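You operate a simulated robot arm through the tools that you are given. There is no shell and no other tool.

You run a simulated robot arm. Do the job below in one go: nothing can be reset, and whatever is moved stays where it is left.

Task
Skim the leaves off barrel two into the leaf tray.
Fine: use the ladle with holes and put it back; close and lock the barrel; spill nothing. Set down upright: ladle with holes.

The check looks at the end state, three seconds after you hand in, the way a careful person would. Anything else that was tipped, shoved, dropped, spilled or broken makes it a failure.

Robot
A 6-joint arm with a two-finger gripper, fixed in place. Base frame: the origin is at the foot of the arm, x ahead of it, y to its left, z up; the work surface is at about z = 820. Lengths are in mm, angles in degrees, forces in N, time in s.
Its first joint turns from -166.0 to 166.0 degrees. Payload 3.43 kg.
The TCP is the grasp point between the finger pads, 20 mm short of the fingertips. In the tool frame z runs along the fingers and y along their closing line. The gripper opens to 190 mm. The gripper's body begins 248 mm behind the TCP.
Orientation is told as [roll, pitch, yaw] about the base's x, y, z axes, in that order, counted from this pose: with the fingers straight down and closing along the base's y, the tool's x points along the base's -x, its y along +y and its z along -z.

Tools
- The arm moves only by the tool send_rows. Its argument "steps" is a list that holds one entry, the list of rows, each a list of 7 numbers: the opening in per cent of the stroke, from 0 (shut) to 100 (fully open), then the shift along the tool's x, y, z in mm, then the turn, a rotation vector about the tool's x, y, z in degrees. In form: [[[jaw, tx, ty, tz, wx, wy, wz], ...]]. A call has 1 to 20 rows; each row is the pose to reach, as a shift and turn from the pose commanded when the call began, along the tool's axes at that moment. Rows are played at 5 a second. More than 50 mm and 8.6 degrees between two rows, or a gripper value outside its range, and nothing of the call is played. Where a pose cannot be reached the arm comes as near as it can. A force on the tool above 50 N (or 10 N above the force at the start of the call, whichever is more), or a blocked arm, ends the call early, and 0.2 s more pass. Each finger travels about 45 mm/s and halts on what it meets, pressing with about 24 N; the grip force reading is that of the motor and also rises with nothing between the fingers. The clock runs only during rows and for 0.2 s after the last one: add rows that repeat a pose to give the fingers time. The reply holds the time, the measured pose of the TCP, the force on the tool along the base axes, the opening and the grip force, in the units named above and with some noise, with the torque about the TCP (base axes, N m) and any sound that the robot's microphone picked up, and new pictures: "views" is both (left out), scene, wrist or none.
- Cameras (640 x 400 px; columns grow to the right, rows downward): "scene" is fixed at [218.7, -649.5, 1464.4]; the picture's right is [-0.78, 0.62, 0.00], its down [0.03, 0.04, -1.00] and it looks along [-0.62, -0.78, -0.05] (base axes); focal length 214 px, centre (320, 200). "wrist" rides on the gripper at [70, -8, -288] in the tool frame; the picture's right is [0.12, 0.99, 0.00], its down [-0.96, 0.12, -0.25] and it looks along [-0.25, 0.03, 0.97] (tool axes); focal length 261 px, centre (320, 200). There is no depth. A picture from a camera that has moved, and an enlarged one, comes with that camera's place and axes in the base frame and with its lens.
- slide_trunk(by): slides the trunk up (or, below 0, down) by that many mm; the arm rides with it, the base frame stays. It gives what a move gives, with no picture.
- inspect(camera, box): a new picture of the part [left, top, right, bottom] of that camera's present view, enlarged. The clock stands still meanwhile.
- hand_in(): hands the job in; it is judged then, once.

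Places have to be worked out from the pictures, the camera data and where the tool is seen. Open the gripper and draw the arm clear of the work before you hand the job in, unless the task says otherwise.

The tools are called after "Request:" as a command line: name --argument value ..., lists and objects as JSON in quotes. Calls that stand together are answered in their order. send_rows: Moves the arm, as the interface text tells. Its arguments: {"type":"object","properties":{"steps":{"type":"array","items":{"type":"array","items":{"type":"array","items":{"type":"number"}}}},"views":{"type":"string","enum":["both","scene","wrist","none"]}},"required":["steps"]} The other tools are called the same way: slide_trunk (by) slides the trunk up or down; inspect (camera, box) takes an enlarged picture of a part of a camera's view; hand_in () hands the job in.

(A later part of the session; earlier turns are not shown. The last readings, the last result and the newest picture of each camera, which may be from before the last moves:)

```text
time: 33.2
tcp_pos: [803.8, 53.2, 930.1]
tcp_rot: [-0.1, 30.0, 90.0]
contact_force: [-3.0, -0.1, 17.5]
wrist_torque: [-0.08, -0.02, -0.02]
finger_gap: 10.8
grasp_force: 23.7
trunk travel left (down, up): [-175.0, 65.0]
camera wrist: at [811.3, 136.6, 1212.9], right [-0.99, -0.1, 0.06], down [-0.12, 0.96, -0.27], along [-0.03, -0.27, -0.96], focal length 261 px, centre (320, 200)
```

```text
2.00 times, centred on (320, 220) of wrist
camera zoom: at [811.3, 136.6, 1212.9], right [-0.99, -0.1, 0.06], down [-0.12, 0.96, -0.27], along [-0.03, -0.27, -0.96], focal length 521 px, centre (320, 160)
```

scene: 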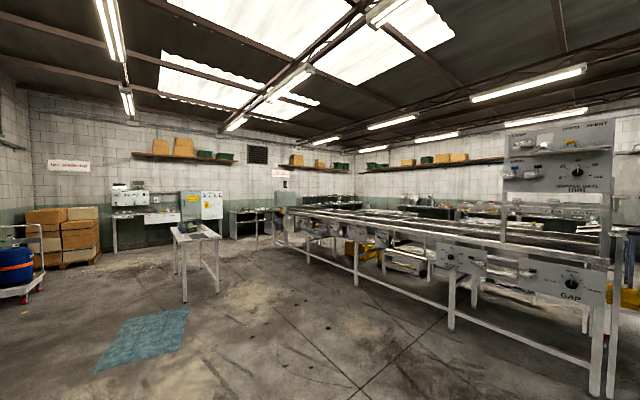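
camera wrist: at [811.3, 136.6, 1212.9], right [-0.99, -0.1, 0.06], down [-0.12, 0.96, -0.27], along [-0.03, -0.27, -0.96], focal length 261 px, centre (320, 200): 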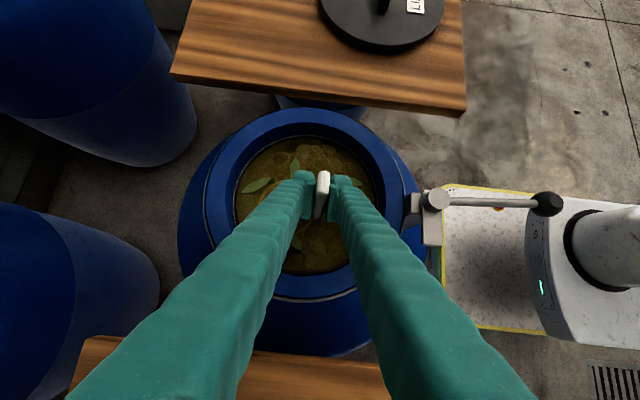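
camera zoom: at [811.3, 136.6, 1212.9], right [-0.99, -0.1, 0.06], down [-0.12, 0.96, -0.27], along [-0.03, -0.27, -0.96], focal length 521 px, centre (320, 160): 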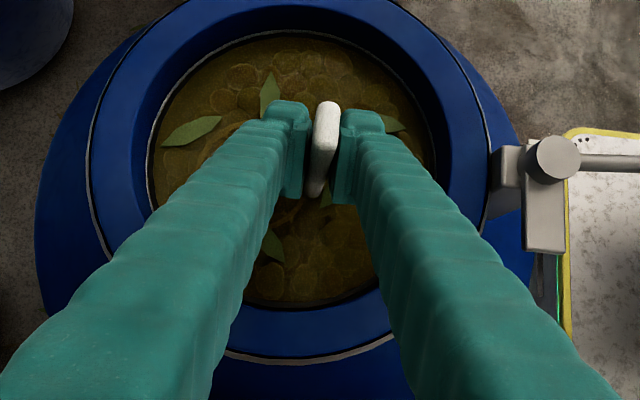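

There's 17 N upward now: the cup has touched a bed about 65 mm below the surface and the handle slid ~4 mm in the grip. I ease off and lift slowly to see whether leaf 4 came along.

Request:
send_rows --steps '[[[0, 2, 0, -3.5, 0, 0, 0], [0, 4, 0, -6.9, 0, 0, 0], [0, 6, 0, -10.4, 0, 0, 0], [0, 8, 0, -13.9, 0, 0, 0], [0, 10, 0, -17.3, 0, 0, 0], [0, 13, 0, -22.5, 0, 0, 0], [0, 16, 0, -27.7, 0, 0, 0], [0, 20, 0, -34.6, 0, 0, 0], [0, 25, 0, -43.3, 0, 0, 0], [0, 30, 0, -52, 0, 0, 0], [0, 36, 0, -62.4, 0, 0, 0], [0, 42, 0, -72.7, 0, 0, 0], [0, 46, 0, -79.7, 0, 0, 0], [0, 46, 0, -79.7, 0, 0, 0]]]' --views "wrist"

Request:
inspect --camera "wrist" --box '[220, 120, 420, 320]'

```text
time: 36.2
tcp_pos: [803.7, 53.5, 1020.4]
tcp_rot: [-0.1, 30.1, 90.1]
contact_force: [0.0, 0.2, -0.5]
wrist_torque: [0.0, 0.01, -0.01]
finger_gap: 10.8
grasp_force: 23.5
trunk travel left (down, up): [-175.0, 65.0]
camera wrist: at [811.6, 136.8, 1304.4], right [-0.99, -0.1, 0.06], down [-0.12, 0.96, -0.27], along [-0.03, -0.27, -0.96], focal length 261 px, centre (320, 200)
```

wrist: 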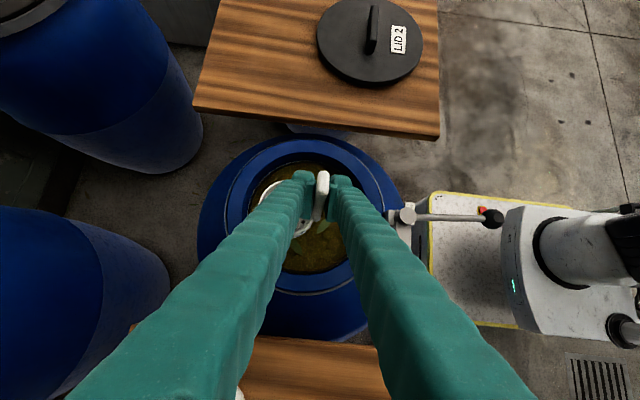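

```text
2.00 times, centred on (320, 220) of wrist
camera zoom: at [811.6, 136.8, 1304.4], right [-0.99, -0.1, 0.06], down [-0.12, 0.96, -0.27], along [-0.03, -0.27, -0.96], focal length 521 px, centre (320, 160)
```

zoom: 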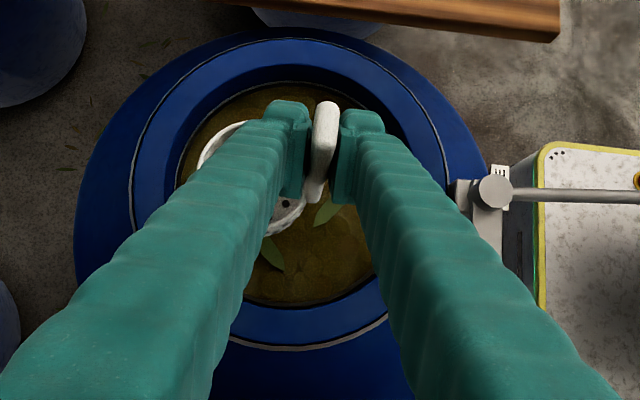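

I pause for draining, lift, and go back to the viewing position to check the barrel.

Request:
send_rows --steps '[[[0, 0, 0, 0, 0, 0, 0], [0, 0, 0, 0, 0, 0, 0], [0, 0, 0, 0, 0, 0, 0], [0, 0, 0, 0, 0, 0, 0], [0, 10, 0, -17, 0, 0, 0], [0, 25, 0, -43, 0, 0, 0], [0, 37.5, 0, -65, 0, 0, 0], [0, 24, 8, -73, 0, 0, 0], [0, -5, 25.6, -89.5, 0, 0, 0], [0, -37, 45, -108, 0, 0, 0], [0, -69, 64, -126.5, 0, 0, 0], [0, -101, 83.4, -145, 0, 0, 0], [0, -133, 102.7, -163.4, 0, 0, 0], [0, -165, 122, -182, 0, 0, 0], [0, -190, 137, -196.3, 0, 0, 0], [0, -202.4, 144.5, -203.5, 0, 0, 0], [0, -202.4, 144.5, -203.5, 0, 0, 0]]]' --views "wrist"

Request:
inspect --camera "wrist" --box '[200, 40, 340, 140]'

Request:
inspect --camera "wrist" --box '[240, 150, 400, 280]'

```text
time: 39.8
tcp_pos: [659.1, 330.5, 1096.2]
tcp_rot: [0.0, 30.0, 89.9]
contact_force: [0.5, 0.6, -0.2]
wrist_torque: [0.0, 0.05, -0.01]
finger_gap: 11.1
grasp_force: 24.0
trunk travel left (down, up): [-175.0, 65.0]
camera wrist: at [667.1, 414.0, 1379.3], right [-0.99, -0.1, 0.06], down [-0.12, 0.96, -0.27], along [-0.03, -0.27, -0.96], focal length 261 px, centre (320, 200)
```

wrist: 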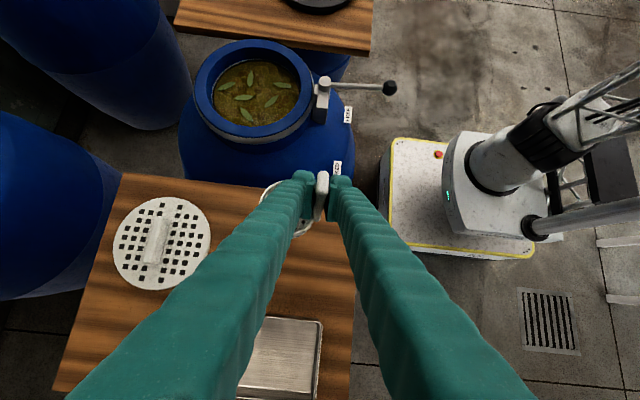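

```text
4.00 times, centred on (270, 90) of wrist
camera zoom: at [667.1, 414.0, 1379.3], right [-0.99, -0.1, 0.06], down [-0.12, 0.96, -0.27], along [-0.03, -0.27, -0.96], focal length 1043 px, centre (520, 640)
```

zoom: 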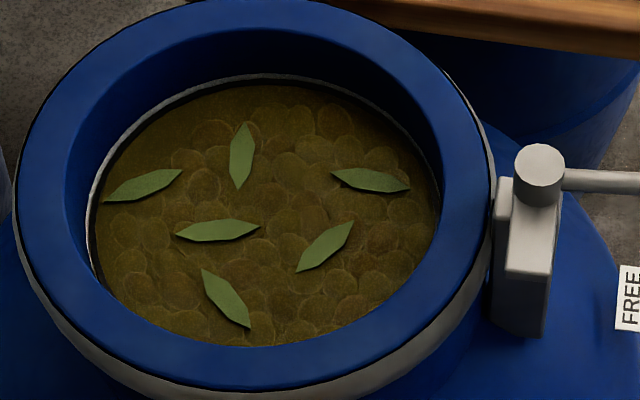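

```text
3.08 times, centred on (320, 215) of wrist
camera zoom: at [667.1, 414.0, 1379.3], right [-0.99, -0.1, 0.06], down [-0.12, 0.96, -0.27], along [-0.03, -0.27, -0.96], focal length 802 px, centre (320, 154)
```

zoom: 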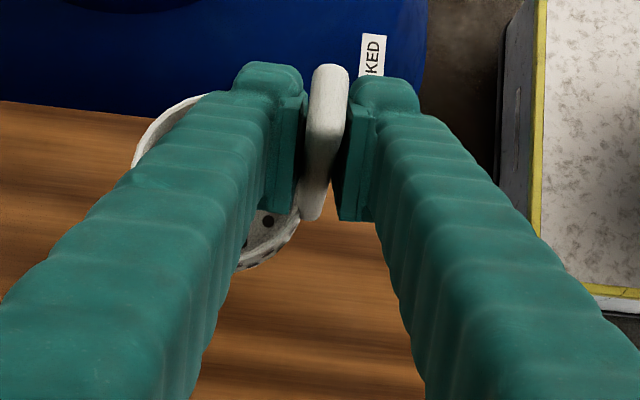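

All six leaves are unmoved and the cup is empty; the handle has slid roughly 8-10 mm in the grip. Next I test a gentler way on leaf 4: dip to just under the surface, dwell, then rise very slowly. First I travel back and lower to just above full immersion.

Request:
send_rows --steps '[[[0, 12, -7, 7, 0, 0, 0], [0, 40, -24, 23, 0, 0, 0], [0, 72, -43.5, 41.6, 0, 0, 0], [0, 104, -63, 60, 0, 0, 0], [0, 136, -82, 78.6, 0, 0, 0], [0, 168, -101.6, 97, 0, 0, 0], [0, 200, -121, 115.5, 0, 0, 0], [0, 226, -136.7, 130.6, 0, 0, 0], [0, 239.4, -145.3, 138.3, 0, 0, 0], [0, 229, -145.3, 156, 0, 0, 0], [0, 214, -145.3, 182, 0, 0, 0], [0, 199, -145.3, 208, 0, 0, 0], [0, 190, -145.3, 223.8, 0, 0, 0], [0, 184, -145.3, 234.2, 0, 0, 0], [0, 178, -145.3, 244.6, 0, 0, 0], [0, 172, -145.3, 255, 0, 0, 0], [0, 168, -145.3, 261.9, 0, 0, 0], [0, 168, -145.3, 261.9, 0, 0, 0]]]' --views "wrist"

Request:
inspect --camera "wrist" --box '[220, 120, 420, 320]'

```text
time: 43.6
tcp_pos: [805.9, 55.3, 953.8]
tcp_rot: [0.0, 30.0, 90.0]
contact_force: [-0.5, -1.6, -0.3]
wrist_torque: [-0.01, 0.02, -0.01]
finger_gap: 10.9
grasp_force: 24.0
trunk travel left (down, up): [-175.0, 65.0]
camera wrist: at [813.0, 137.6, 1236.4], right [-0.99, -0.1, 0.06], down [-0.12, 0.96, -0.27], along [-0.03, -0.27, -0.96], focal length 261 px, centre (320, 200)
```

wrist: 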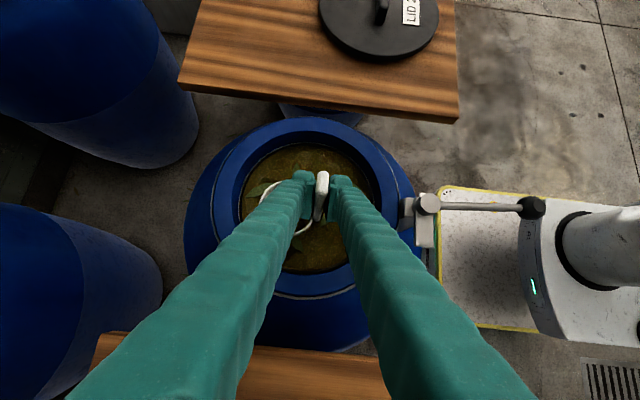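

```text
2.00 times, centred on (320, 220) of wrist
camera zoom: at [813.0, 137.6, 1236.4], right [-0.99, -0.1, 0.06], down [-0.12, 0.96, -0.27], along [-0.03, -0.27, -0.96], focal length 521 px, centre (320, 160)
```

zoom: 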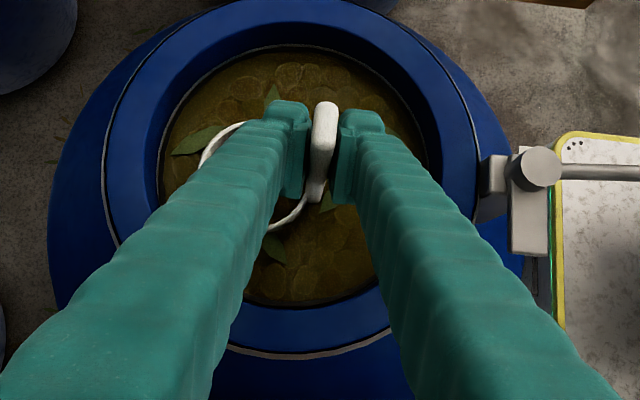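

The cup is centred on leaf 4 with its rim still above the liquid. I lower it 17 mm in small steps and dwell, watching force and picture.

Request:
send_rows --steps '[[[0, -1.5, 0, 2.6, 0, 0, 0], [0, -3, 0, 5.2, 0, 0, 0], [0, -4.5, 0, 7.8, 0, 0, 0], [0, -6, 0, 10.4, 0, 0, 0], [0, -7.5, 0, 13, 0, 0, 0], [0, -8.5, 0, 14.7, 0, 0, 0], [0, -8.5, 0, 14.7, 0, 0, 0], [0, -8.5, 0, 14.7, 0, 0, 0], [0, -8.5, 0, 14.7, 0, 0, 0], [0, -8.5, 0, 14.7, 0, 0, 0]]]' --views "wrist"

Request:
inspect --camera "wrist" --box '[220, 120, 420, 320]'

```text
time: 45.8
tcp_pos: [804.3, 53.7, 935.8]
tcp_rot: [0.0, 29.8, 90.0]
contact_force: [0.4, 0.3, -1.2]
wrist_torque: [-0.01, 0.02, -0.02]
finger_gap: 10.8
grasp_force: 23.8
trunk travel left (down, up): [-175.0, 65.0]
camera wrist: at [812.8, 137.6, 1219.6], right [-0.99, -0.1, 0.06], down [-0.12, 0.96, -0.27], along [-0.03, -0.27, -0.96], focal length 261 px, centre (320, 200)
```

wrist: 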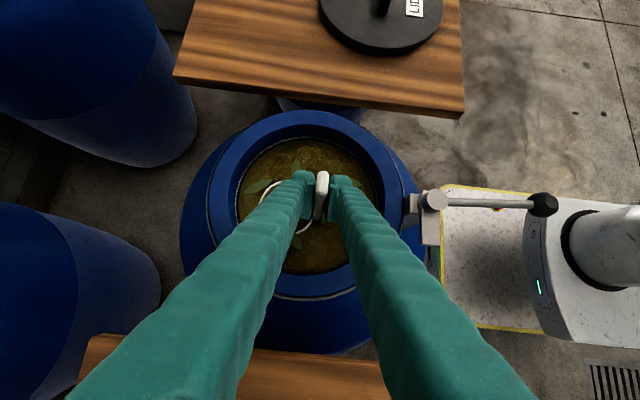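

```text
2.00 times, centred on (320, 220) of wrist
camera zoom: at [812.8, 137.6, 1219.6], right [-0.99, -0.1, 0.06], down [-0.12, 0.96, -0.27], along [-0.03, -0.27, -0.96], focal length 521 px, centre (320, 160)
```

zoom: 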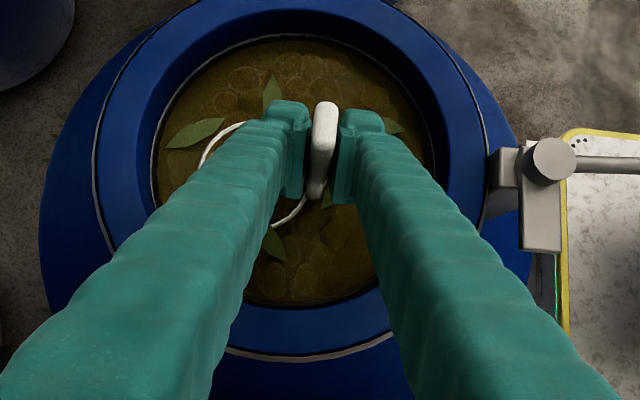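

The rim is now just at the surface (its thin arc is still faintly visible), with no bed contact. I sink it a further 6 mm gently.

Request:
send_rows --steps '[[[0, -1, 0, 1.7, 0, 0, 0], [0, -2, 0, 3.5, 0, 0, 0], [0, -3, 0, 5.2, 0, 0, 0], [0, -3, 0, 5.2, 0, 0, 0], [0, -3, 0, 5.2, 0, 0, 0], [0, -3, 0, 5.2, 0, 0, 0], [0, -3, 0, 5.2, 0, 0, 0], [0, -3, 0, 5.2, 0, 0, 0]]]' --views "wrist"

Request:
inspect --camera "wrist" --box '[220, 120, 420, 320]'

```text
time: 47.6
tcp_pos: [804.9, 54.5, 928.7]
tcp_rot: [0.0, 30.0, 89.9]
contact_force: [0.8, 0.3, 0.1]
wrist_torque: [-0.03, 0.01, 0.0]
finger_gap: 10.5
grasp_force: 23.8
trunk travel left (down, up): [-175.0, 65.0]
camera wrist: at [812.8, 137.7, 1213.2], right [-0.99, -0.1, 0.06], down [-0.12, 0.96, -0.27], along [-0.03, -0.27, -0.96], focal length 261 px, centre (320, 200)
```

wrist: 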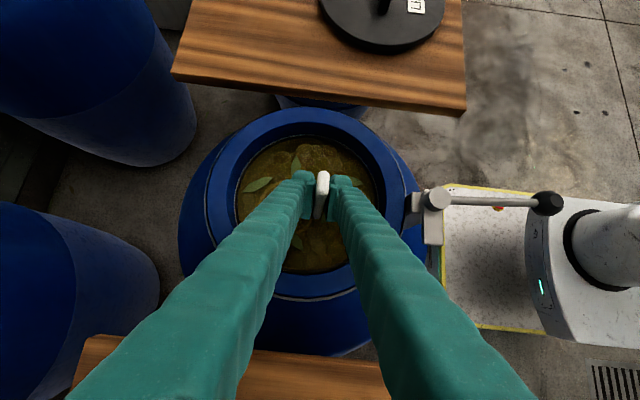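

```text
2.00 times, centred on (320, 220) of wrist
camera zoom: at [812.8, 137.7, 1213.2], right [-0.99, -0.1, 0.06], down [-0.12, 0.96, -0.27], along [-0.03, -0.27, -0.96], focal length 521 px, centre (320, 160)
```

zoom: 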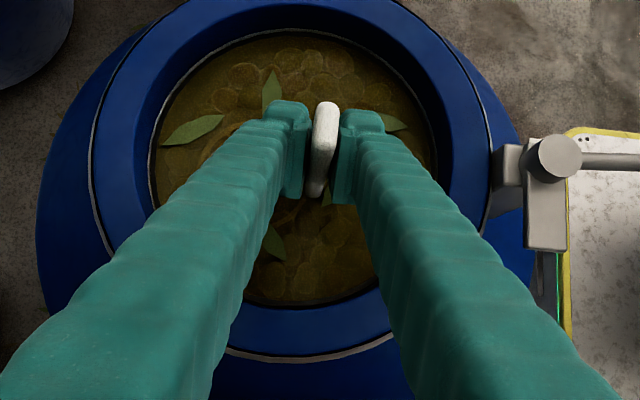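

The rim is under by about 5 mm without touching the bed. Now I raise very slowly (7 mm/s).

Request:
send_rows --steps '[[[0, 0.5, 0, -0.87, 0, 0, 0], [0, 1, 0, -1.73, 0, 0, 0], [0, 1.5, 0, -2.6, 0, 0, 0], [0, 2, 0, -3.46, 0, 0, 0], [0, 2.5, 0, -4.33, 0, 0, 0], [0, 3, 0, -5.2, 0, 0, 0], [0, 3.5, 0, -6.06, 0, 0, 0], [0, 4, 0, -6.93, 0, 0, 0], [0, 4.5, 0, -7.8, 0, 0, 0], [0, 5, 0, -8.66, 0, 0, 0], [0, 6, 0, -10.4, 0, 0, 0], [0, 7, 0, -12.1, 0, 0, 0], [0, 8, 0, -13.9, 0, 0, 0], [0, 9, 0, -15.6, 0, 0, 0], [0, 10, 0, -17.3, 0, 0, 0], [0, 11, 0, -19, 0, 0, 0], [0, 12, 0, -20.8, 0, 0, 0], [0, 13, 0, -22.5, 0, 0, 0], [0, 14, 0, -24.2, 0, 0, 0], [0, 15, 0, -26, 0, 0, 0]]]' --views "wrist"

Request:
inspect --camera "wrist" --box '[220, 120, 420, 320]'

```text
time: 51.8
tcp_pos: [805.1, 54.2, 959.2]
tcp_rot: [0.1, 30.0, 90.0]
contact_force: [-0.3, 0.0, -0.3]
wrist_torque: [-0.01, 0.03, -0.01]
finger_gap: 10.9
grasp_force: 24.4
trunk travel left (down, up): [-175.0, 65.0]
camera wrist: at [812.7, 137.5, 1243.5], right [-0.99, -0.1, 0.06], down [-0.12, 0.96, -0.27], along [-0.03, -0.27, -0.96], focal length 261 px, centre (320, 200)
```

wrist: 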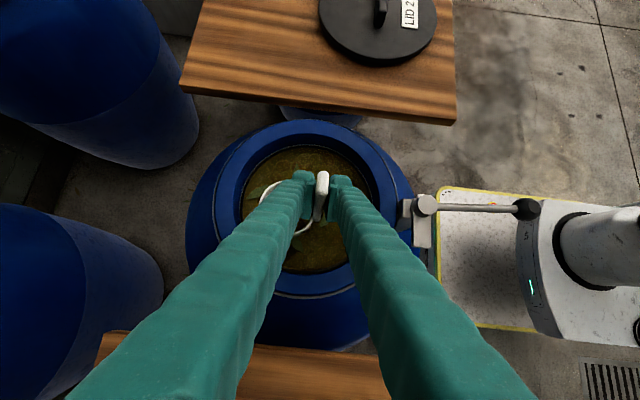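

```text
2.00 times, centred on (320, 220) of wrist
camera zoom: at [812.7, 137.5, 1243.5], right [-0.99, -0.1, 0.06], down [-0.12, 0.96, -0.27], along [-0.03, -0.27, -0.96], focal length 521 px, centre (320, 160)
```

zoom: 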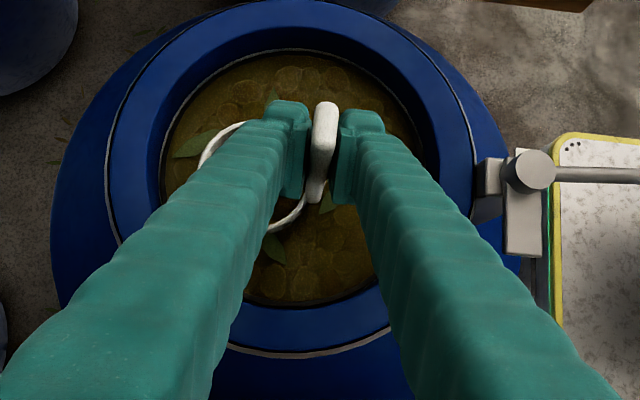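

Continuing the slow rise until the cup bottom is clear of the liquid.

Request:
send_rows --steps '[[[0, 1, 0, -1.73, 0, 0, 0], [0, 2, 0, -3.46, 0, 0, 0], [0, 3, 0, -5.2, 0, 0, 0], [0, 4, 0, -6.93, 0, 0, 0], [0, 5, 0, -8.66, 0, 0, 0], [0, 6, 0, -10.4, 0, 0, 0], [0, 7, 0, -12.1, 0, 0, 0], [0, 8, 0, -13.9, 0, 0, 0], [0, 9, 0, -15.6, 0, 0, 0], [0, 10, 0, -17.3, 0, 0, 0], [0, 11.5, 0, -19.9, 0, 0, 0], [0, 13, 0, -22.5, 0, 0, 0], [0, 14.5, 0, -25.1, 0, 0, 0], [0, 16, 0, -27.7, 0, 0, 0], [0, 18, 0, -31.2, 0, 0, 0], [0, 20, 0, -34.6, 0, 0, 0], [0, 22, 0, -38.1, 0, 0, 0], [0, 24, 0, -41.6, 0, 0, 0], [0, 26, 0, -45, 0, 0, 0], [0, 28, 0, -48.5, 0, 0, 0]]]' --views "wrist"

Request:
inspect --camera "wrist" --box '[220, 120, 420, 320]'

```text
time: 56.0
tcp_pos: [805.3, 53.8, 1016.0]
tcp_rot: [0.0, 30.0, 90.0]
contact_force: [-0.1, 1.3, -0.7]
wrist_torque: [-0.01, 0.02, 0.0]
finger_gap: 10.9
grasp_force: 23.5
trunk travel left (down, up): [-175.0, 65.0]
camera wrist: at [812.8, 137.6, 1299.3], right [-0.99, -0.1, 0.06], down [-0.12, 0.96, -0.27], along [-0.03, -0.27, -0.96], focal length 261 px, centre (320, 200)
```

wrist: 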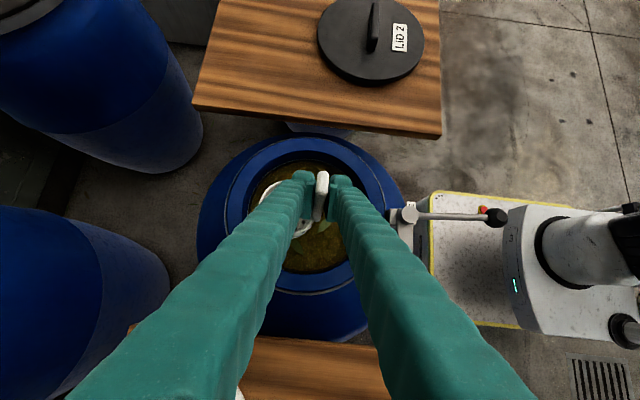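

```text
2.00 times, centred on (320, 220) of wrist
camera zoom: at [812.8, 137.6, 1299.3], right [-0.99, -0.1, 0.06], down [-0.12, 0.96, -0.27], along [-0.03, -0.27, -0.96], focal length 521 px, centre (320, 160)
```

zoom: 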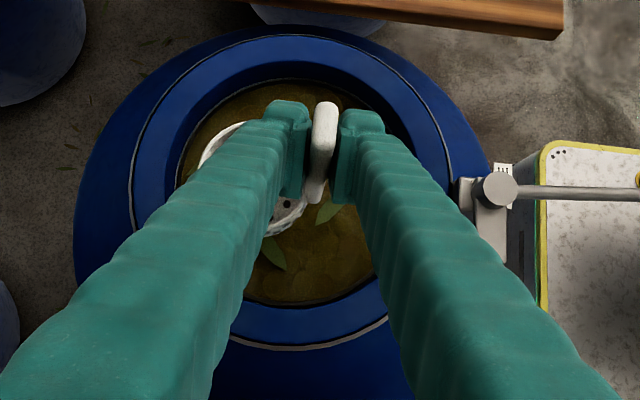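

Now I lift above the rim and shift the ladle aside (+x, -y) so that leaf 4's spot shows between the fingers.

Request:
send_rows --steps '[[[0, 10, 0, -17.3, 0, 0, 0], [0, 20, 0, -34.6, 0, 0, 0], [0, 30, -15, -28, 0, 0, 0], [0, 42, -30, -21, 0, 0, 0], [0, 54.6, -45, -14.6, 0, 0, 0], [0, 54.6, -45, -14.6, 0, 0, 0]]]' --views "wrist"

Request:
inspect --camera "wrist" --box '[220, 120, 420, 320]'

```text
time: 57.4
tcp_pos: [851.2, 14.1, 1055.7]
tcp_rot: [0.1, 30.0, 90.0]
contact_force: [0.3, 0.8, -1.1]
wrist_torque: [0.01, 0.03, 0.01]
finger_gap: 10.8
grasp_force: 24.0
trunk travel left (down, up): [-175.0, 65.0]
camera wrist: at [858.0, 97.8, 1339.4], right [-0.99, -0.1, 0.06], down [-0.12, 0.96, -0.27], along [-0.03, -0.27, -0.96], focal length 261 px, centre (320, 200)
```

wrist: 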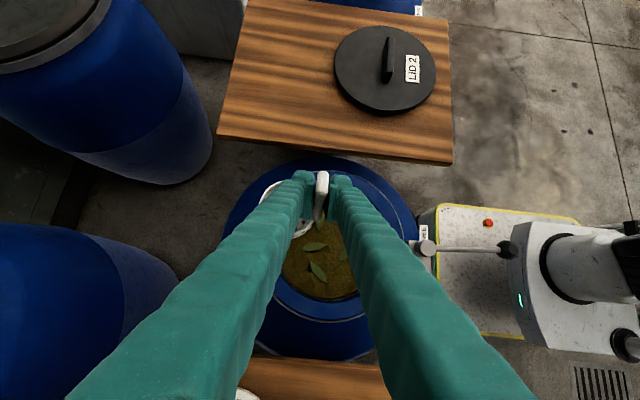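

```text
2.00 times, centred on (320, 220) of wrist
camera zoom: at [858.0, 97.8, 1339.4], right [-0.99, -0.1, 0.06], down [-0.12, 0.96, -0.27], along [-0.03, -0.27, -0.96], focal length 521 px, centre (320, 160)
```

zoom: 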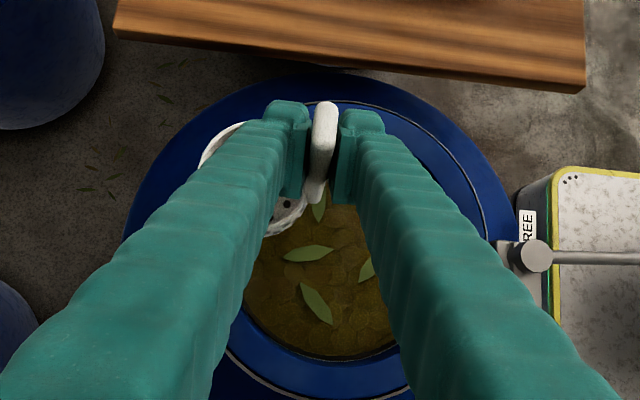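

Leaf 4 is still floating, so straight dips don't catch it. I'll skim like one would by hand: tilt the ladle 45° with its lip toward -y, dip the lip about 12 mm under, sweep -y across leaf 2, then level and lift. First the tilt and dip.

Request:
send_rows --steps '[[[0, -1.1, 8.3, 4.2, 0, -7.5, 0], [0, -2.1, 16.5, 8.4, 0, -15, 0], [0, -3.2, 24.8, 12.6, 0, -22.5, 0], [0, -4.3, 33, 16.8, 0, -30, 0], [0, -5.3, 41.3, 21, 0, -37.5, 0], [0, -6.4, 49.6, 25.2, 0, -45, 0], [0, -6.4, 49.6, 25.2, 0, -45, 0]]]' --views "wrist"

Request:
inspect --camera "wrist" --box '[180, 100, 460, 300]'

```text
time: 59.0
tcp_pos: [801.0, 7.3, 1029.8]
tcp_rot: [0.1, -15.1, 89.9]
contact_force: [-0.2, -0.1, -1.5]
wrist_torque: [-0.02, 0.03, 0.03]
finger_gap: 10.6
grasp_force: 24.1
trunk travel left (down, up): [-175.0, 65.0]
camera wrist: at [808.1, -134.5, 1289.7], right [-0.99, -0.12, -0.03], down [-0.12, 0.86, 0.49], along [-0.03, 0.49, -0.87], focal length 261 px, centre (320, 200)
```

wrist: 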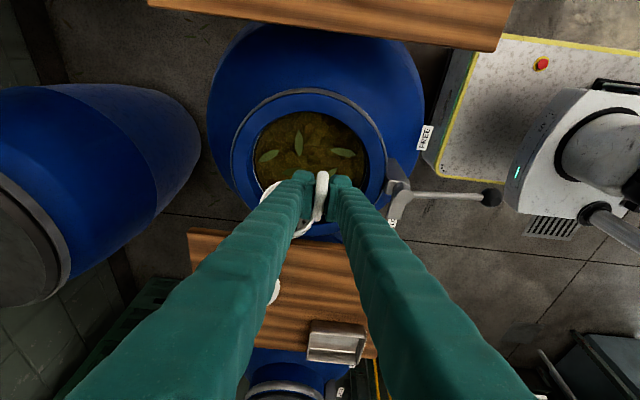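

```text
2.00 times, centred on (320, 200) of wrist
camera zoom: at [808.1, -134.5, 1289.7], right [-0.99, -0.12, -0.03], down [-0.12, 0.86, 0.49], along [-0.03, 0.49, -0.87], focal length 521 px, centre (320, 200)
```

zoom: 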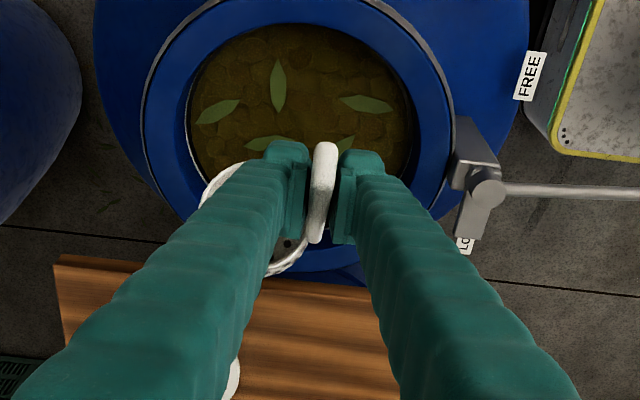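

This pose gives a good view of the leaves ahead of the lip. I lower the tilted ladle into the liquid.

Request:
send_rows --steps '[[[0, 6.5, 0, 24.2, 0, 0, 0], [0, 13, 0, 48.3, 0, 0, 0], [0, 18.1, 0, 67.6, 0, 0, 0], [0, 21, 0, 78.2, 0, 0, 0], [0, 23.3, 0, 87, 0, 0, 0], [0, 25, 0, 93, 0, 0, 0], [0, 26, 0, 97.1, 0, 0, 0], [0, 26, 0, 97.1, 0, 0, 0]]]' --views "wrist"

Request:
inspect --camera "wrist" --box '[200, 90, 420, 260]'

```text
time: 60.8
tcp_pos: [800.9, 6.6, 929.2]
tcp_rot: [0.0, -15.0, 90.0]
contact_force: [-0.2, 0.5, -0.8]
wrist_torque: [-0.04, -0.02, -0.01]
finger_gap: 10.9
grasp_force: 24.6
trunk travel left (down, up): [-175.0, 65.0]
camera wrist: at [808.3, -134.8, 1189.2], right [-0.99, -0.12, -0.03], down [-0.12, 0.87, 0.49], along [-0.03, 0.49, -0.87], focal length 261 px, centre (320, 200)
```

wrist: 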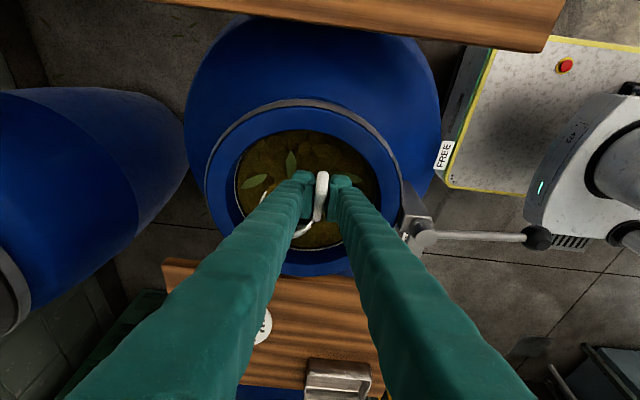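

```text
2.35 times, centred on (310, 175) of wrist
camera zoom: at [808.3, -134.8, 1189.2], right [-0.99, -0.12, -0.03], down [-0.12, 0.87, 0.49], along [-0.03, 0.49, -0.87], focal length 613 px, centre (344, 259)
```

zoom: 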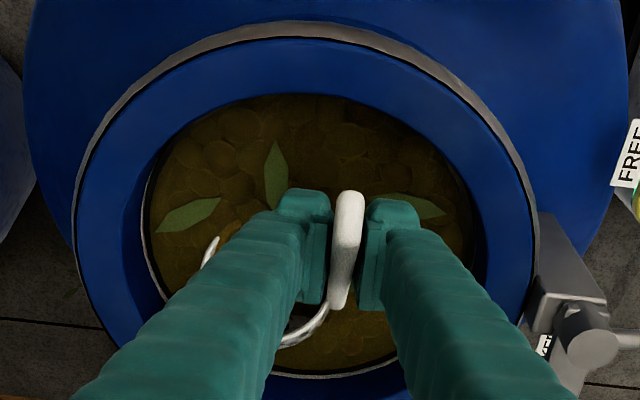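

The lip is submerged while the back rim stays above the liquid. Now I sweep 67 mm toward -y across leaf 2.

Request:
send_rows --steps '[[[0, 8, 0, -2.2, 0, 0, 0], [0, 16, 0, -4.3, 0, 0, 0], [0, 24, 0, -6.5, 0, 0, 0], [0, 32, 0, -8.6, 0, 0, 0], [0, 40, 0, -10.8, 0, 0, 0], [0, 48, 0, -12.9, 0, 0, 0], [0, 56, 0, -15.1, 0, 0, 0], [0, 62, 0, -16.7, 0, 0, 0], [0, 62, 0, -16.7, 0, 0, 0]]]' --views "wrist"

Request:
inspect --camera "wrist" --box '[200, 90, 420, 260]'

```text
time: 62.8
tcp_pos: [800.5, -58.5, 929.9]
tcp_rot: [0.0, -15.1, 90.0]
contact_force: [-0.5, 0.3, -1.4]
wrist_torque: [-0.04, 0.01, 0.0]
finger_gap: 10.9
grasp_force: 23.8
trunk travel left (down, up): [-175.0, 65.0]
camera wrist: at [808.4, -199.3, 1189.0], right [-0.99, -0.11, -0.03], down [-0.12, 0.87, 0.49], along [-0.03, 0.49, -0.87], focal length 261 px, centre (320, 200)
```

wrist: 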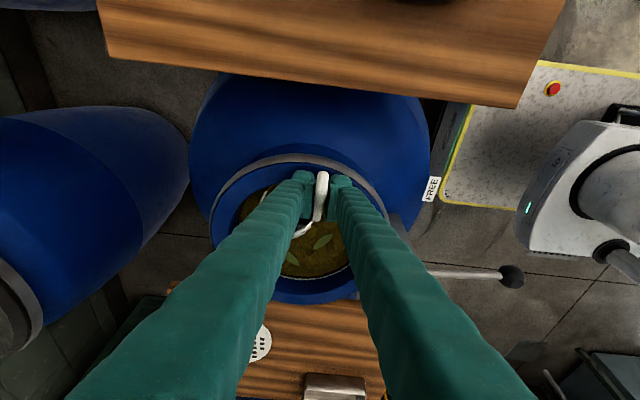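

```text
2.35 times, centred on (310, 175) of wrist
camera zoom: at [808.4, -199.3, 1189.0], right [-0.99, -0.11, -0.03], down [-0.12, 0.87, 0.49], along [-0.03, 0.49, -0.87], focal length 613 px, centre (344, 259)
```

zoom: 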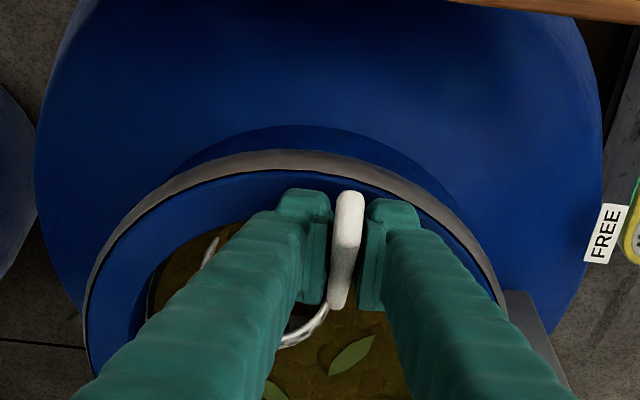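

No leaf 2 in sight in front now. I level the cup while raising its lip out of the liquid.

Request:
send_rows --steps '[[[0, -9, 0, -4.7, 0, 7.5, 0], [0, -19.3, 0, -9.4, 0, 15, 0], [0, -29.9, 0, -12.9, 0, 22.5, 0], [0, -40.6, 0, -15.2, 0, 30, 0], [0, -51.4, 0, -16.3, 0, 37.5, 0], [0, -62.3, 0, -18.1, 0, 45, 0], [0, -62.3, 0, -18.1, 0, 45, 0]]]' --views "wrist"

Request:
inspect --camera "wrist" --box '[220, 120, 420, 320]'

```text
time: 64.4
tcp_pos: [799.8, -3.3, 962.5]
tcp_rot: [0.0, 30.1, 89.9]
contact_force: [-0.9, -0.6, -1.4]
wrist_torque: [-0.04, -0.03, 0.0]
finger_gap: 10.8
grasp_force: 24.1
trunk travel left (down, up): [-175.0, 65.0]
camera wrist: at [807.9, 81.7, 1247.0], right [-0.99, -0.1, 0.06], down [-0.11, 0.96, -0.27], along [-0.03, -0.27, -0.96], focal length 261 px, centre (320, 200)
```

wrist: 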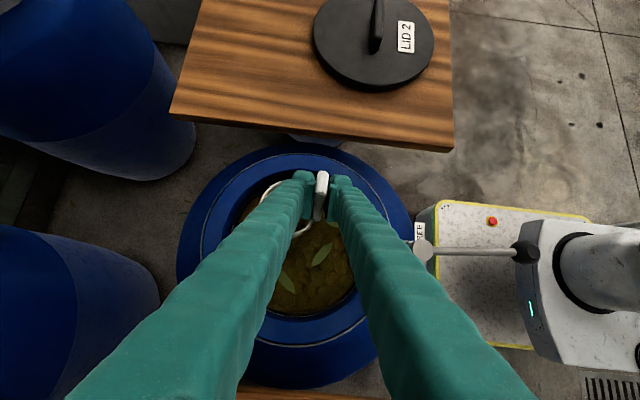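

```text
2.00 times, centred on (320, 220) of wrist
camera zoom: at [807.9, 81.7, 1247.0], right [-0.99, -0.1, 0.06], down [-0.11, 0.96, -0.27], along [-0.03, -0.27, -0.96], focal length 521 px, centre (320, 160)
```

zoom: 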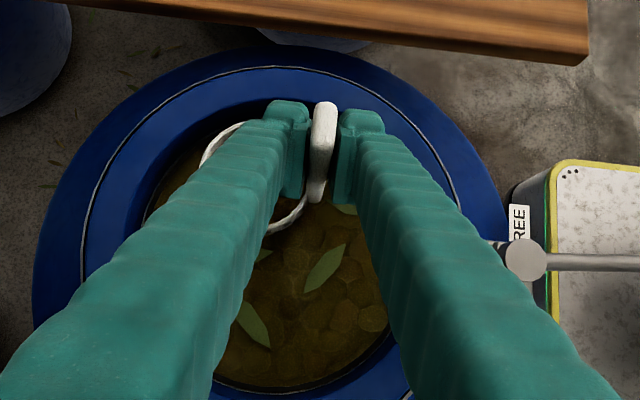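

I raise the ladle slowly out and then shift it aside to check whether leaf 2 is gone from the liquid.

Request:
send_rows --steps '[[[0, 3, 0, -5.2, 0, 0, 0], [0, 6, 0, -10.4, 0, 0, 0], [0, 9, 0, -15.6, 0, 0, 0], [0, 12, 0, -20.8, 0, 0, 0], [0, 15, 0, -26, 0, 0, 0], [0, 19, 0, -32.9, 0, 0, 0], [0, 23, 0, -39.8, 0, 0, 0], [0, 27, 0, -46.8, 0, 0, 0], [0, 31, 0, -53.7, 0, 0, 0], [0, 38, 0, -65.8, 0, 0, 0], [0, 45, 0, -78, 0, 0, 0], [0, 55, -14, -72.5, 0, 0, 0], [0, 64, -28, -67, 0, 0, 0], [0, 73.6, -42, -61.5, 0, 0, 0], [0, 73.6, -42, -61.5, 0, 0, 0]]]' --views "wrist"

Request:
inspect --camera "wrist" --box '[220, 120, 420, 320]'

```text
time: 67.6
tcp_pos: [842.3, -35.4, 1053.3]
tcp_rot: [0.0, 30.0, 90.0]
contact_force: [-0.5, 0.1, -0.8]
wrist_torque: [0.02, 0.04, -0.02]
finger_gap: 10.9
grasp_force: 24.0
trunk travel left (down, up): [-175.0, 65.0]
camera wrist: at [850.4, 48.8, 1337.5], right [-0.99, -0.1, 0.06], down [-0.12, 0.96, -0.27], along [-0.03, -0.27, -0.96], focal length 261 px, centre (320, 200)
```

wrist: 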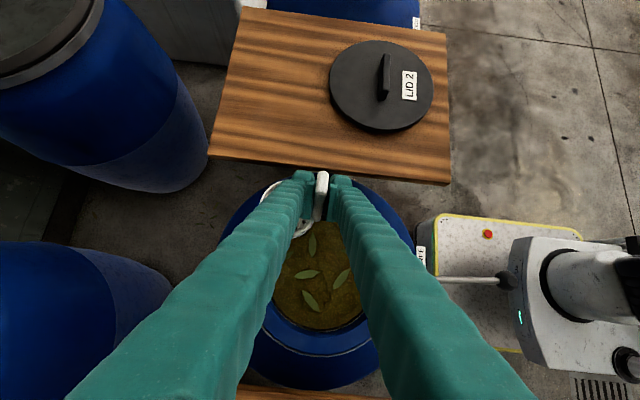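

```text
2.00 times, centred on (320, 220) of wrist
camera zoom: at [850.4, 48.8, 1337.5], right [-0.99, -0.1, 0.06], down [-0.12, 0.96, -0.27], along [-0.03, -0.27, -0.96], focal length 521 px, centre (320, 160)
```

zoom: 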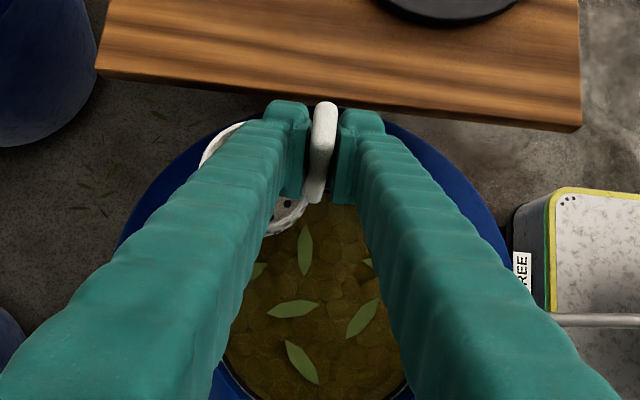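

Leaf 2 is still there as well. I'll try a cleaner variant: enter upright where no leaf is under the cup (812, 25), sink the rim below the surface, glide under leaf 4 until centred, dwell, and lift slowly.

Request:
send_rows --steps '[[[0, -17.5, 24, -10, 0, 0, 0], [0, -35, 48, -20, 0, 0, 0], [0, -52.7, 71.5, -30.4, 0, 0, 0], [0, -63, 71.5, -12, 0, 0, 0], [0, -74.2, 71.5, 6.8, 0, 0, 0], [0, -84, 71.5, 24, 0, 0, 0], [0, -92, 71.5, 37.5, 0, 0, 0], [0, -97.7, 71.5, 47.5, 0, 0, 0], [0, -103, 71.5, 56.7, 0, 0, 0], [0, -107.7, 71.5, 64.9, 0, 0, 0], [0, -110, 71.5, 68.9, 0, 0, 0], [0, -112, 71.5, 72.3, 0, 0, 0], [0, -113.5, 71.5, 75, 0, 0, 0], [0, -114.7, 71.5, 77, 0, 0, 0], [0, -114.7, 71.5, 77, 0, 0, 0]]]' --views "wrist"

Request:
inspect --camera "wrist" --box '[220, 120, 420, 320]'

```text
time: 70.8
tcp_pos: [770.8, 23.9, 930.1]
tcp_rot: [0.0, 29.9, 90.0]
contact_force: [-0.4, 0.2, 9.2]
wrist_torque: [0.1, -0.05, 0.0]
finger_gap: 11.0
grasp_force: 24.0
trunk travel left (down, up): [-175.0, 65.0]
camera wrist: at [778.4, 109.4, 1214.1], right [-0.99, -0.1, 0.06], down [-0.12, 0.96, -0.27], along [-0.03, -0.27, -0.96], focal length 261 px, centre (320, 200)
```

wrist: 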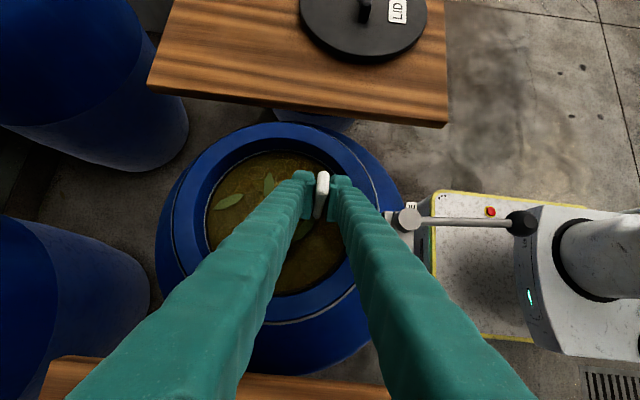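

```text
2.00 times, centred on (320, 220) of wrist
camera zoom: at [778.4, 109.4, 1214.1], right [-0.99, -0.1, 0.06], down [-0.12, 0.96, -0.27], along [-0.03, -0.27, -0.96], focal length 521 px, centre (320, 160)
```

zoom: 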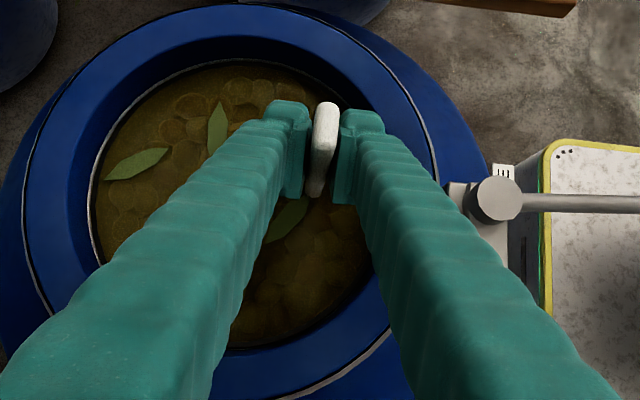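

A light 9 N bed contact again, so I rise 2.5 mm and glide under leaf 4, then dwell.

Request:
send_rows --steps '[[[0, 1.25, 0, -2.2, 0, 0, 0], [0, -2.6, -5.6, -4.4, 0, 0, 0], [0, -6.4, -11.2, -6.6, 0, 0, 0], [0, -10.2, -16.8, -8.8, 0, 0, 0], [0, -14, -22.4, -11, 0, 0, 0], [0, -17.9, -28, -13.2, 0, 0, 0], [0, -21.7, -33.5, -15.4, 0, 0, 0], [0, -21.7, -33.5, -15.4, 0, 0, 0], [0, -21.7, -33.5, -15.4, 0, 0, 0], [0, -21.7, -33.5, -15.4, 0, 0, 0], [0, -21.7, -33.5, -15.4, 0, 0, 0], [0, -21.7, -33.5, -15.4, 0, 0, 0]]]' --views "wrist"

Request:
inspect --camera "wrist" --box '[220, 120, 420, 320]'

```text
time: 73.4
tcp_pos: [804.7, 52.3, 932.7]
tcp_rot: [0.0, 29.9, 90.0]
contact_force: [-0.4, 0.2, -1.0]
wrist_torque: [-0.03, 0.02, 0.01]
finger_gap: 10.6
grasp_force: 24.2
trunk travel left (down, up): [-175.0, 65.0]
camera wrist: at [812.5, 136.1, 1216.2], right [-0.99, -0.1, 0.06], down [-0.12, 0.96, -0.27], along [-0.03, -0.27, -0.96], focal length 261 px, centre (320, 200)
```

wrist: 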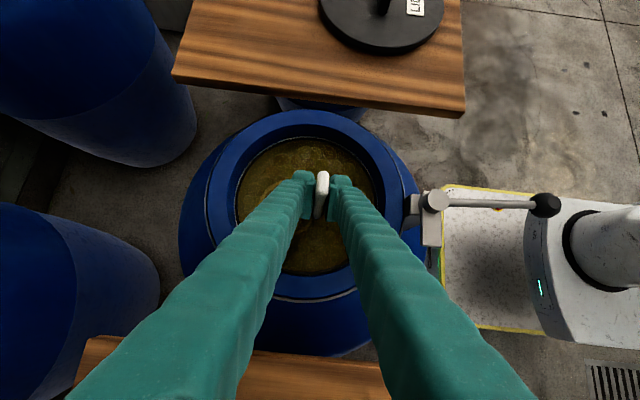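

```text
2.00 times, centred on (320, 220) of wrist
camera zoom: at [812.5, 136.1, 1216.2], right [-0.99, -0.1, 0.06], down [-0.12, 0.96, -0.27], along [-0.03, -0.27, -0.96], focal length 521 px, centre (320, 160)
```

zoom: 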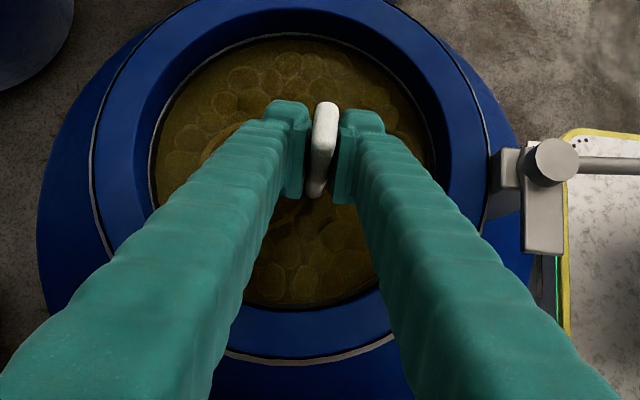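

All the leaves have vanished from the liquid during that underwater glide, so they should now be in the ladle. I keep it upright and lift slowly, letting it drain over the barrel.

Request:
send_rows --steps '[[[0, 1, 0, -1.73, 0, 0, 0], [0, 2, 0, -3.46, 0, 0, 0], [0, 3, 0, -5.2, 0, 0, 0], [0, 4, 0, -6.93, 0, 0, 0], [0, 5, 0, -8.66, 0, 0, 0], [0, 6.5, 0, -11.3, 0, 0, 0], [0, 8, 0, -13.9, 0, 0, 0], [0, 9.5, 0, -16.5, 0, 0, 0], [0, 11, 0, -19, 0, 0, 0], [0, 13, 0, -22.5, 0, 0, 0], [0, 15, 0, -26, 0, 0, 0], [0, 17, 0, -29.4, 0, 0, 0], [0, 19, 0, -32.9, 0, 0, 0], [0, 21.5, 0, -37.2, 0, 0, 0], [0, 24, 0, -41.6, 0, 0, 0], [0, 26.5, 0, -45.9, 0, 0, 0], [0, 29, 0, -50.2, 0, 0, 0], [0, 32, 0, -55.4, 0, 0, 0], [0, 35, 0, -60.6, 0, 0, 0], [0, 38, 0, -65.8, 0, 0, 0]]]' --views "wrist"

Request:
inspect --camera "wrist" --box '[220, 120, 420, 320]'

```text
time: 77.6
tcp_pos: [804.0, 51.8, 1008.3]
tcp_rot: [0.0, 29.9, 90.0]
contact_force: [0.9, 0.2, -1.6]
wrist_torque: [-0.03, 0.03, 0.03]
finger_gap: 10.8
grasp_force: 24.1
trunk travel left (down, up): [-175.0, 65.0]
camera wrist: at [812.3, 136.0, 1292.1], right [-0.99, -0.1, 0.06], down [-0.12, 0.96, -0.27], along [-0.03, -0.27, -0.96], focal length 261 px, centre (320, 200)
```

wrist: 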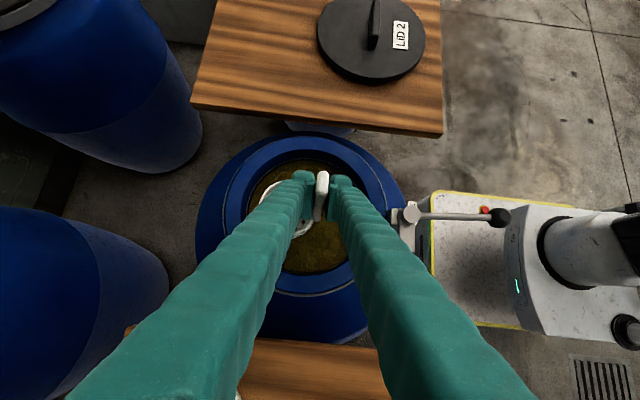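

```text
2.00 times, centred on (320, 220) of wrist
camera zoom: at [812.3, 136.0, 1292.1], right [-0.99, -0.1, 0.06], down [-0.12, 0.96, -0.27], along [-0.03, -0.27, -0.96], focal length 521 px, centre (320, 160)
```

zoom: 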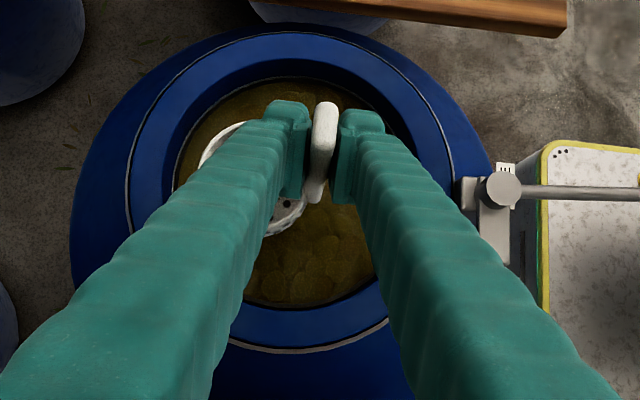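

Request:
inspect --camera "wrist" --box '[280, 200, 340, 250]'

Request:
inspect --camera "wrist" --box '[250, 150, 310, 210]'

```text
8.00 times, centred on (310, 225) of wrist
camera zoom: at [812.3, 136.0, 1292.1], right [-0.99, -0.1, 0.06], down [-0.12, 0.96, -0.27], along [-0.03, -0.27, -0.96], focal length 2085 px, centre (400, 0)
```

zoom: 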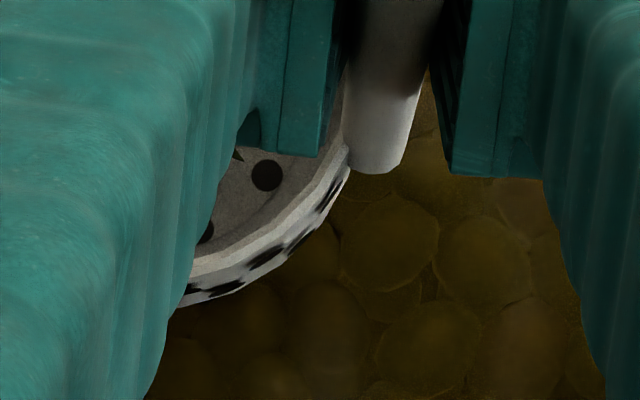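

```text
6.67 times, centred on (280, 180) of wrist
camera zoom: at [812.3, 136.0, 1292.1], right [-0.99, -0.1, 0.06], down [-0.12, 0.96, -0.27], along [-0.03, -0.27, -0.96], focal length 1738 px, centre (587, 333)
```

zoom: 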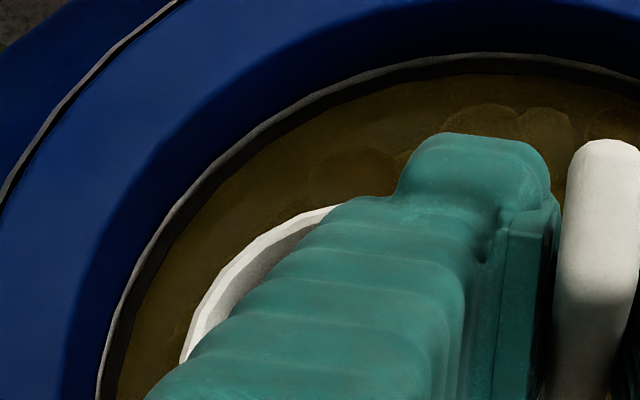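

The barrel is clear of leaves and a dark leaf tip is visible inside the cup. I hold here four seconds so the ladle drips out over the barrel.

Request:
send_rows --steps '[[[0, 0, 0, 0, 0, 0, 0], [0, 0, 0, 0, 0, 0, 0], [0, 0, 0, 0, 0, 0, 0], [0, 0, 0, 0, 0, 0, 0], [0, 0, 0, 0, 0, 0, 0], [0, 0, 0, 0, 0, 0, 0], [0, 0, 0, 0, 0, 0, 0], [0, 0, 0, 0, 0, 0, 0], [0, 0, 0, 0, 0, 0, 0], [0, 0, 0, 0, 0, 0, 0], [0, 0, 0, 0, 0, 0, 0], [0, 0, 0, 0, 0, 0, 0], [0, 0, 0, 0, 0, 0, 0], [0, 0, 0, 0, 0, 0, 0], [0, 0, 0, 0, 0, 0, 0], [0, 0, 0, 0, 0, 0, 0], [0, 0, 0, 0, 0, 0, 0], [0, 0, 0, 0, 0, 0, 0], [0, 0, 0, 0, 0, 0, 0], [0, 0, 0, 0, 0, 0, 0]]]' --views "wrist"

Request:
inspect --camera "wrist" --box '[280, 200, 340, 250]'

```text
time: 81.8
tcp_pos: [804.7, 52.4, 1007.3]
tcp_rot: [0.0, 29.9, 90.0]
contact_force: [0.0, -0.5, -1.8]
wrist_torque: [-0.01, 0.03, 0.01]
finger_gap: 10.6
grasp_force: 24.1
trunk travel left (down, up): [-175.0, 65.0]
camera wrist: at [812.3, 136.0, 1291.9], right [-0.99, -0.1, 0.06], down [-0.12, 0.96, -0.27], along [-0.03, -0.27, -0.96], focal length 261 px, centre (320, 200)
```

wrist: 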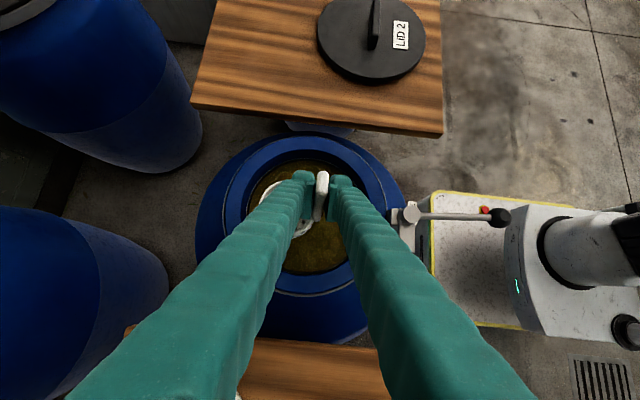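

```text
8.00 times, centred on (310, 225) of wrist
camera zoom: at [812.3, 136.0, 1291.9], right [-0.99, -0.1, 0.06], down [-0.12, 0.96, -0.27], along [-0.03, -0.27, -0.96], focal length 2085 px, centre (400, 0)
```

zoom: 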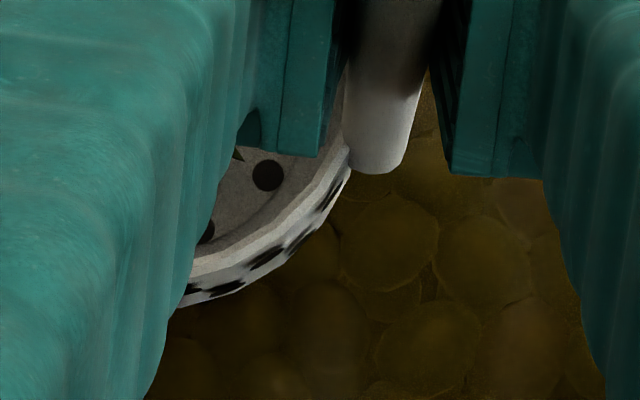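

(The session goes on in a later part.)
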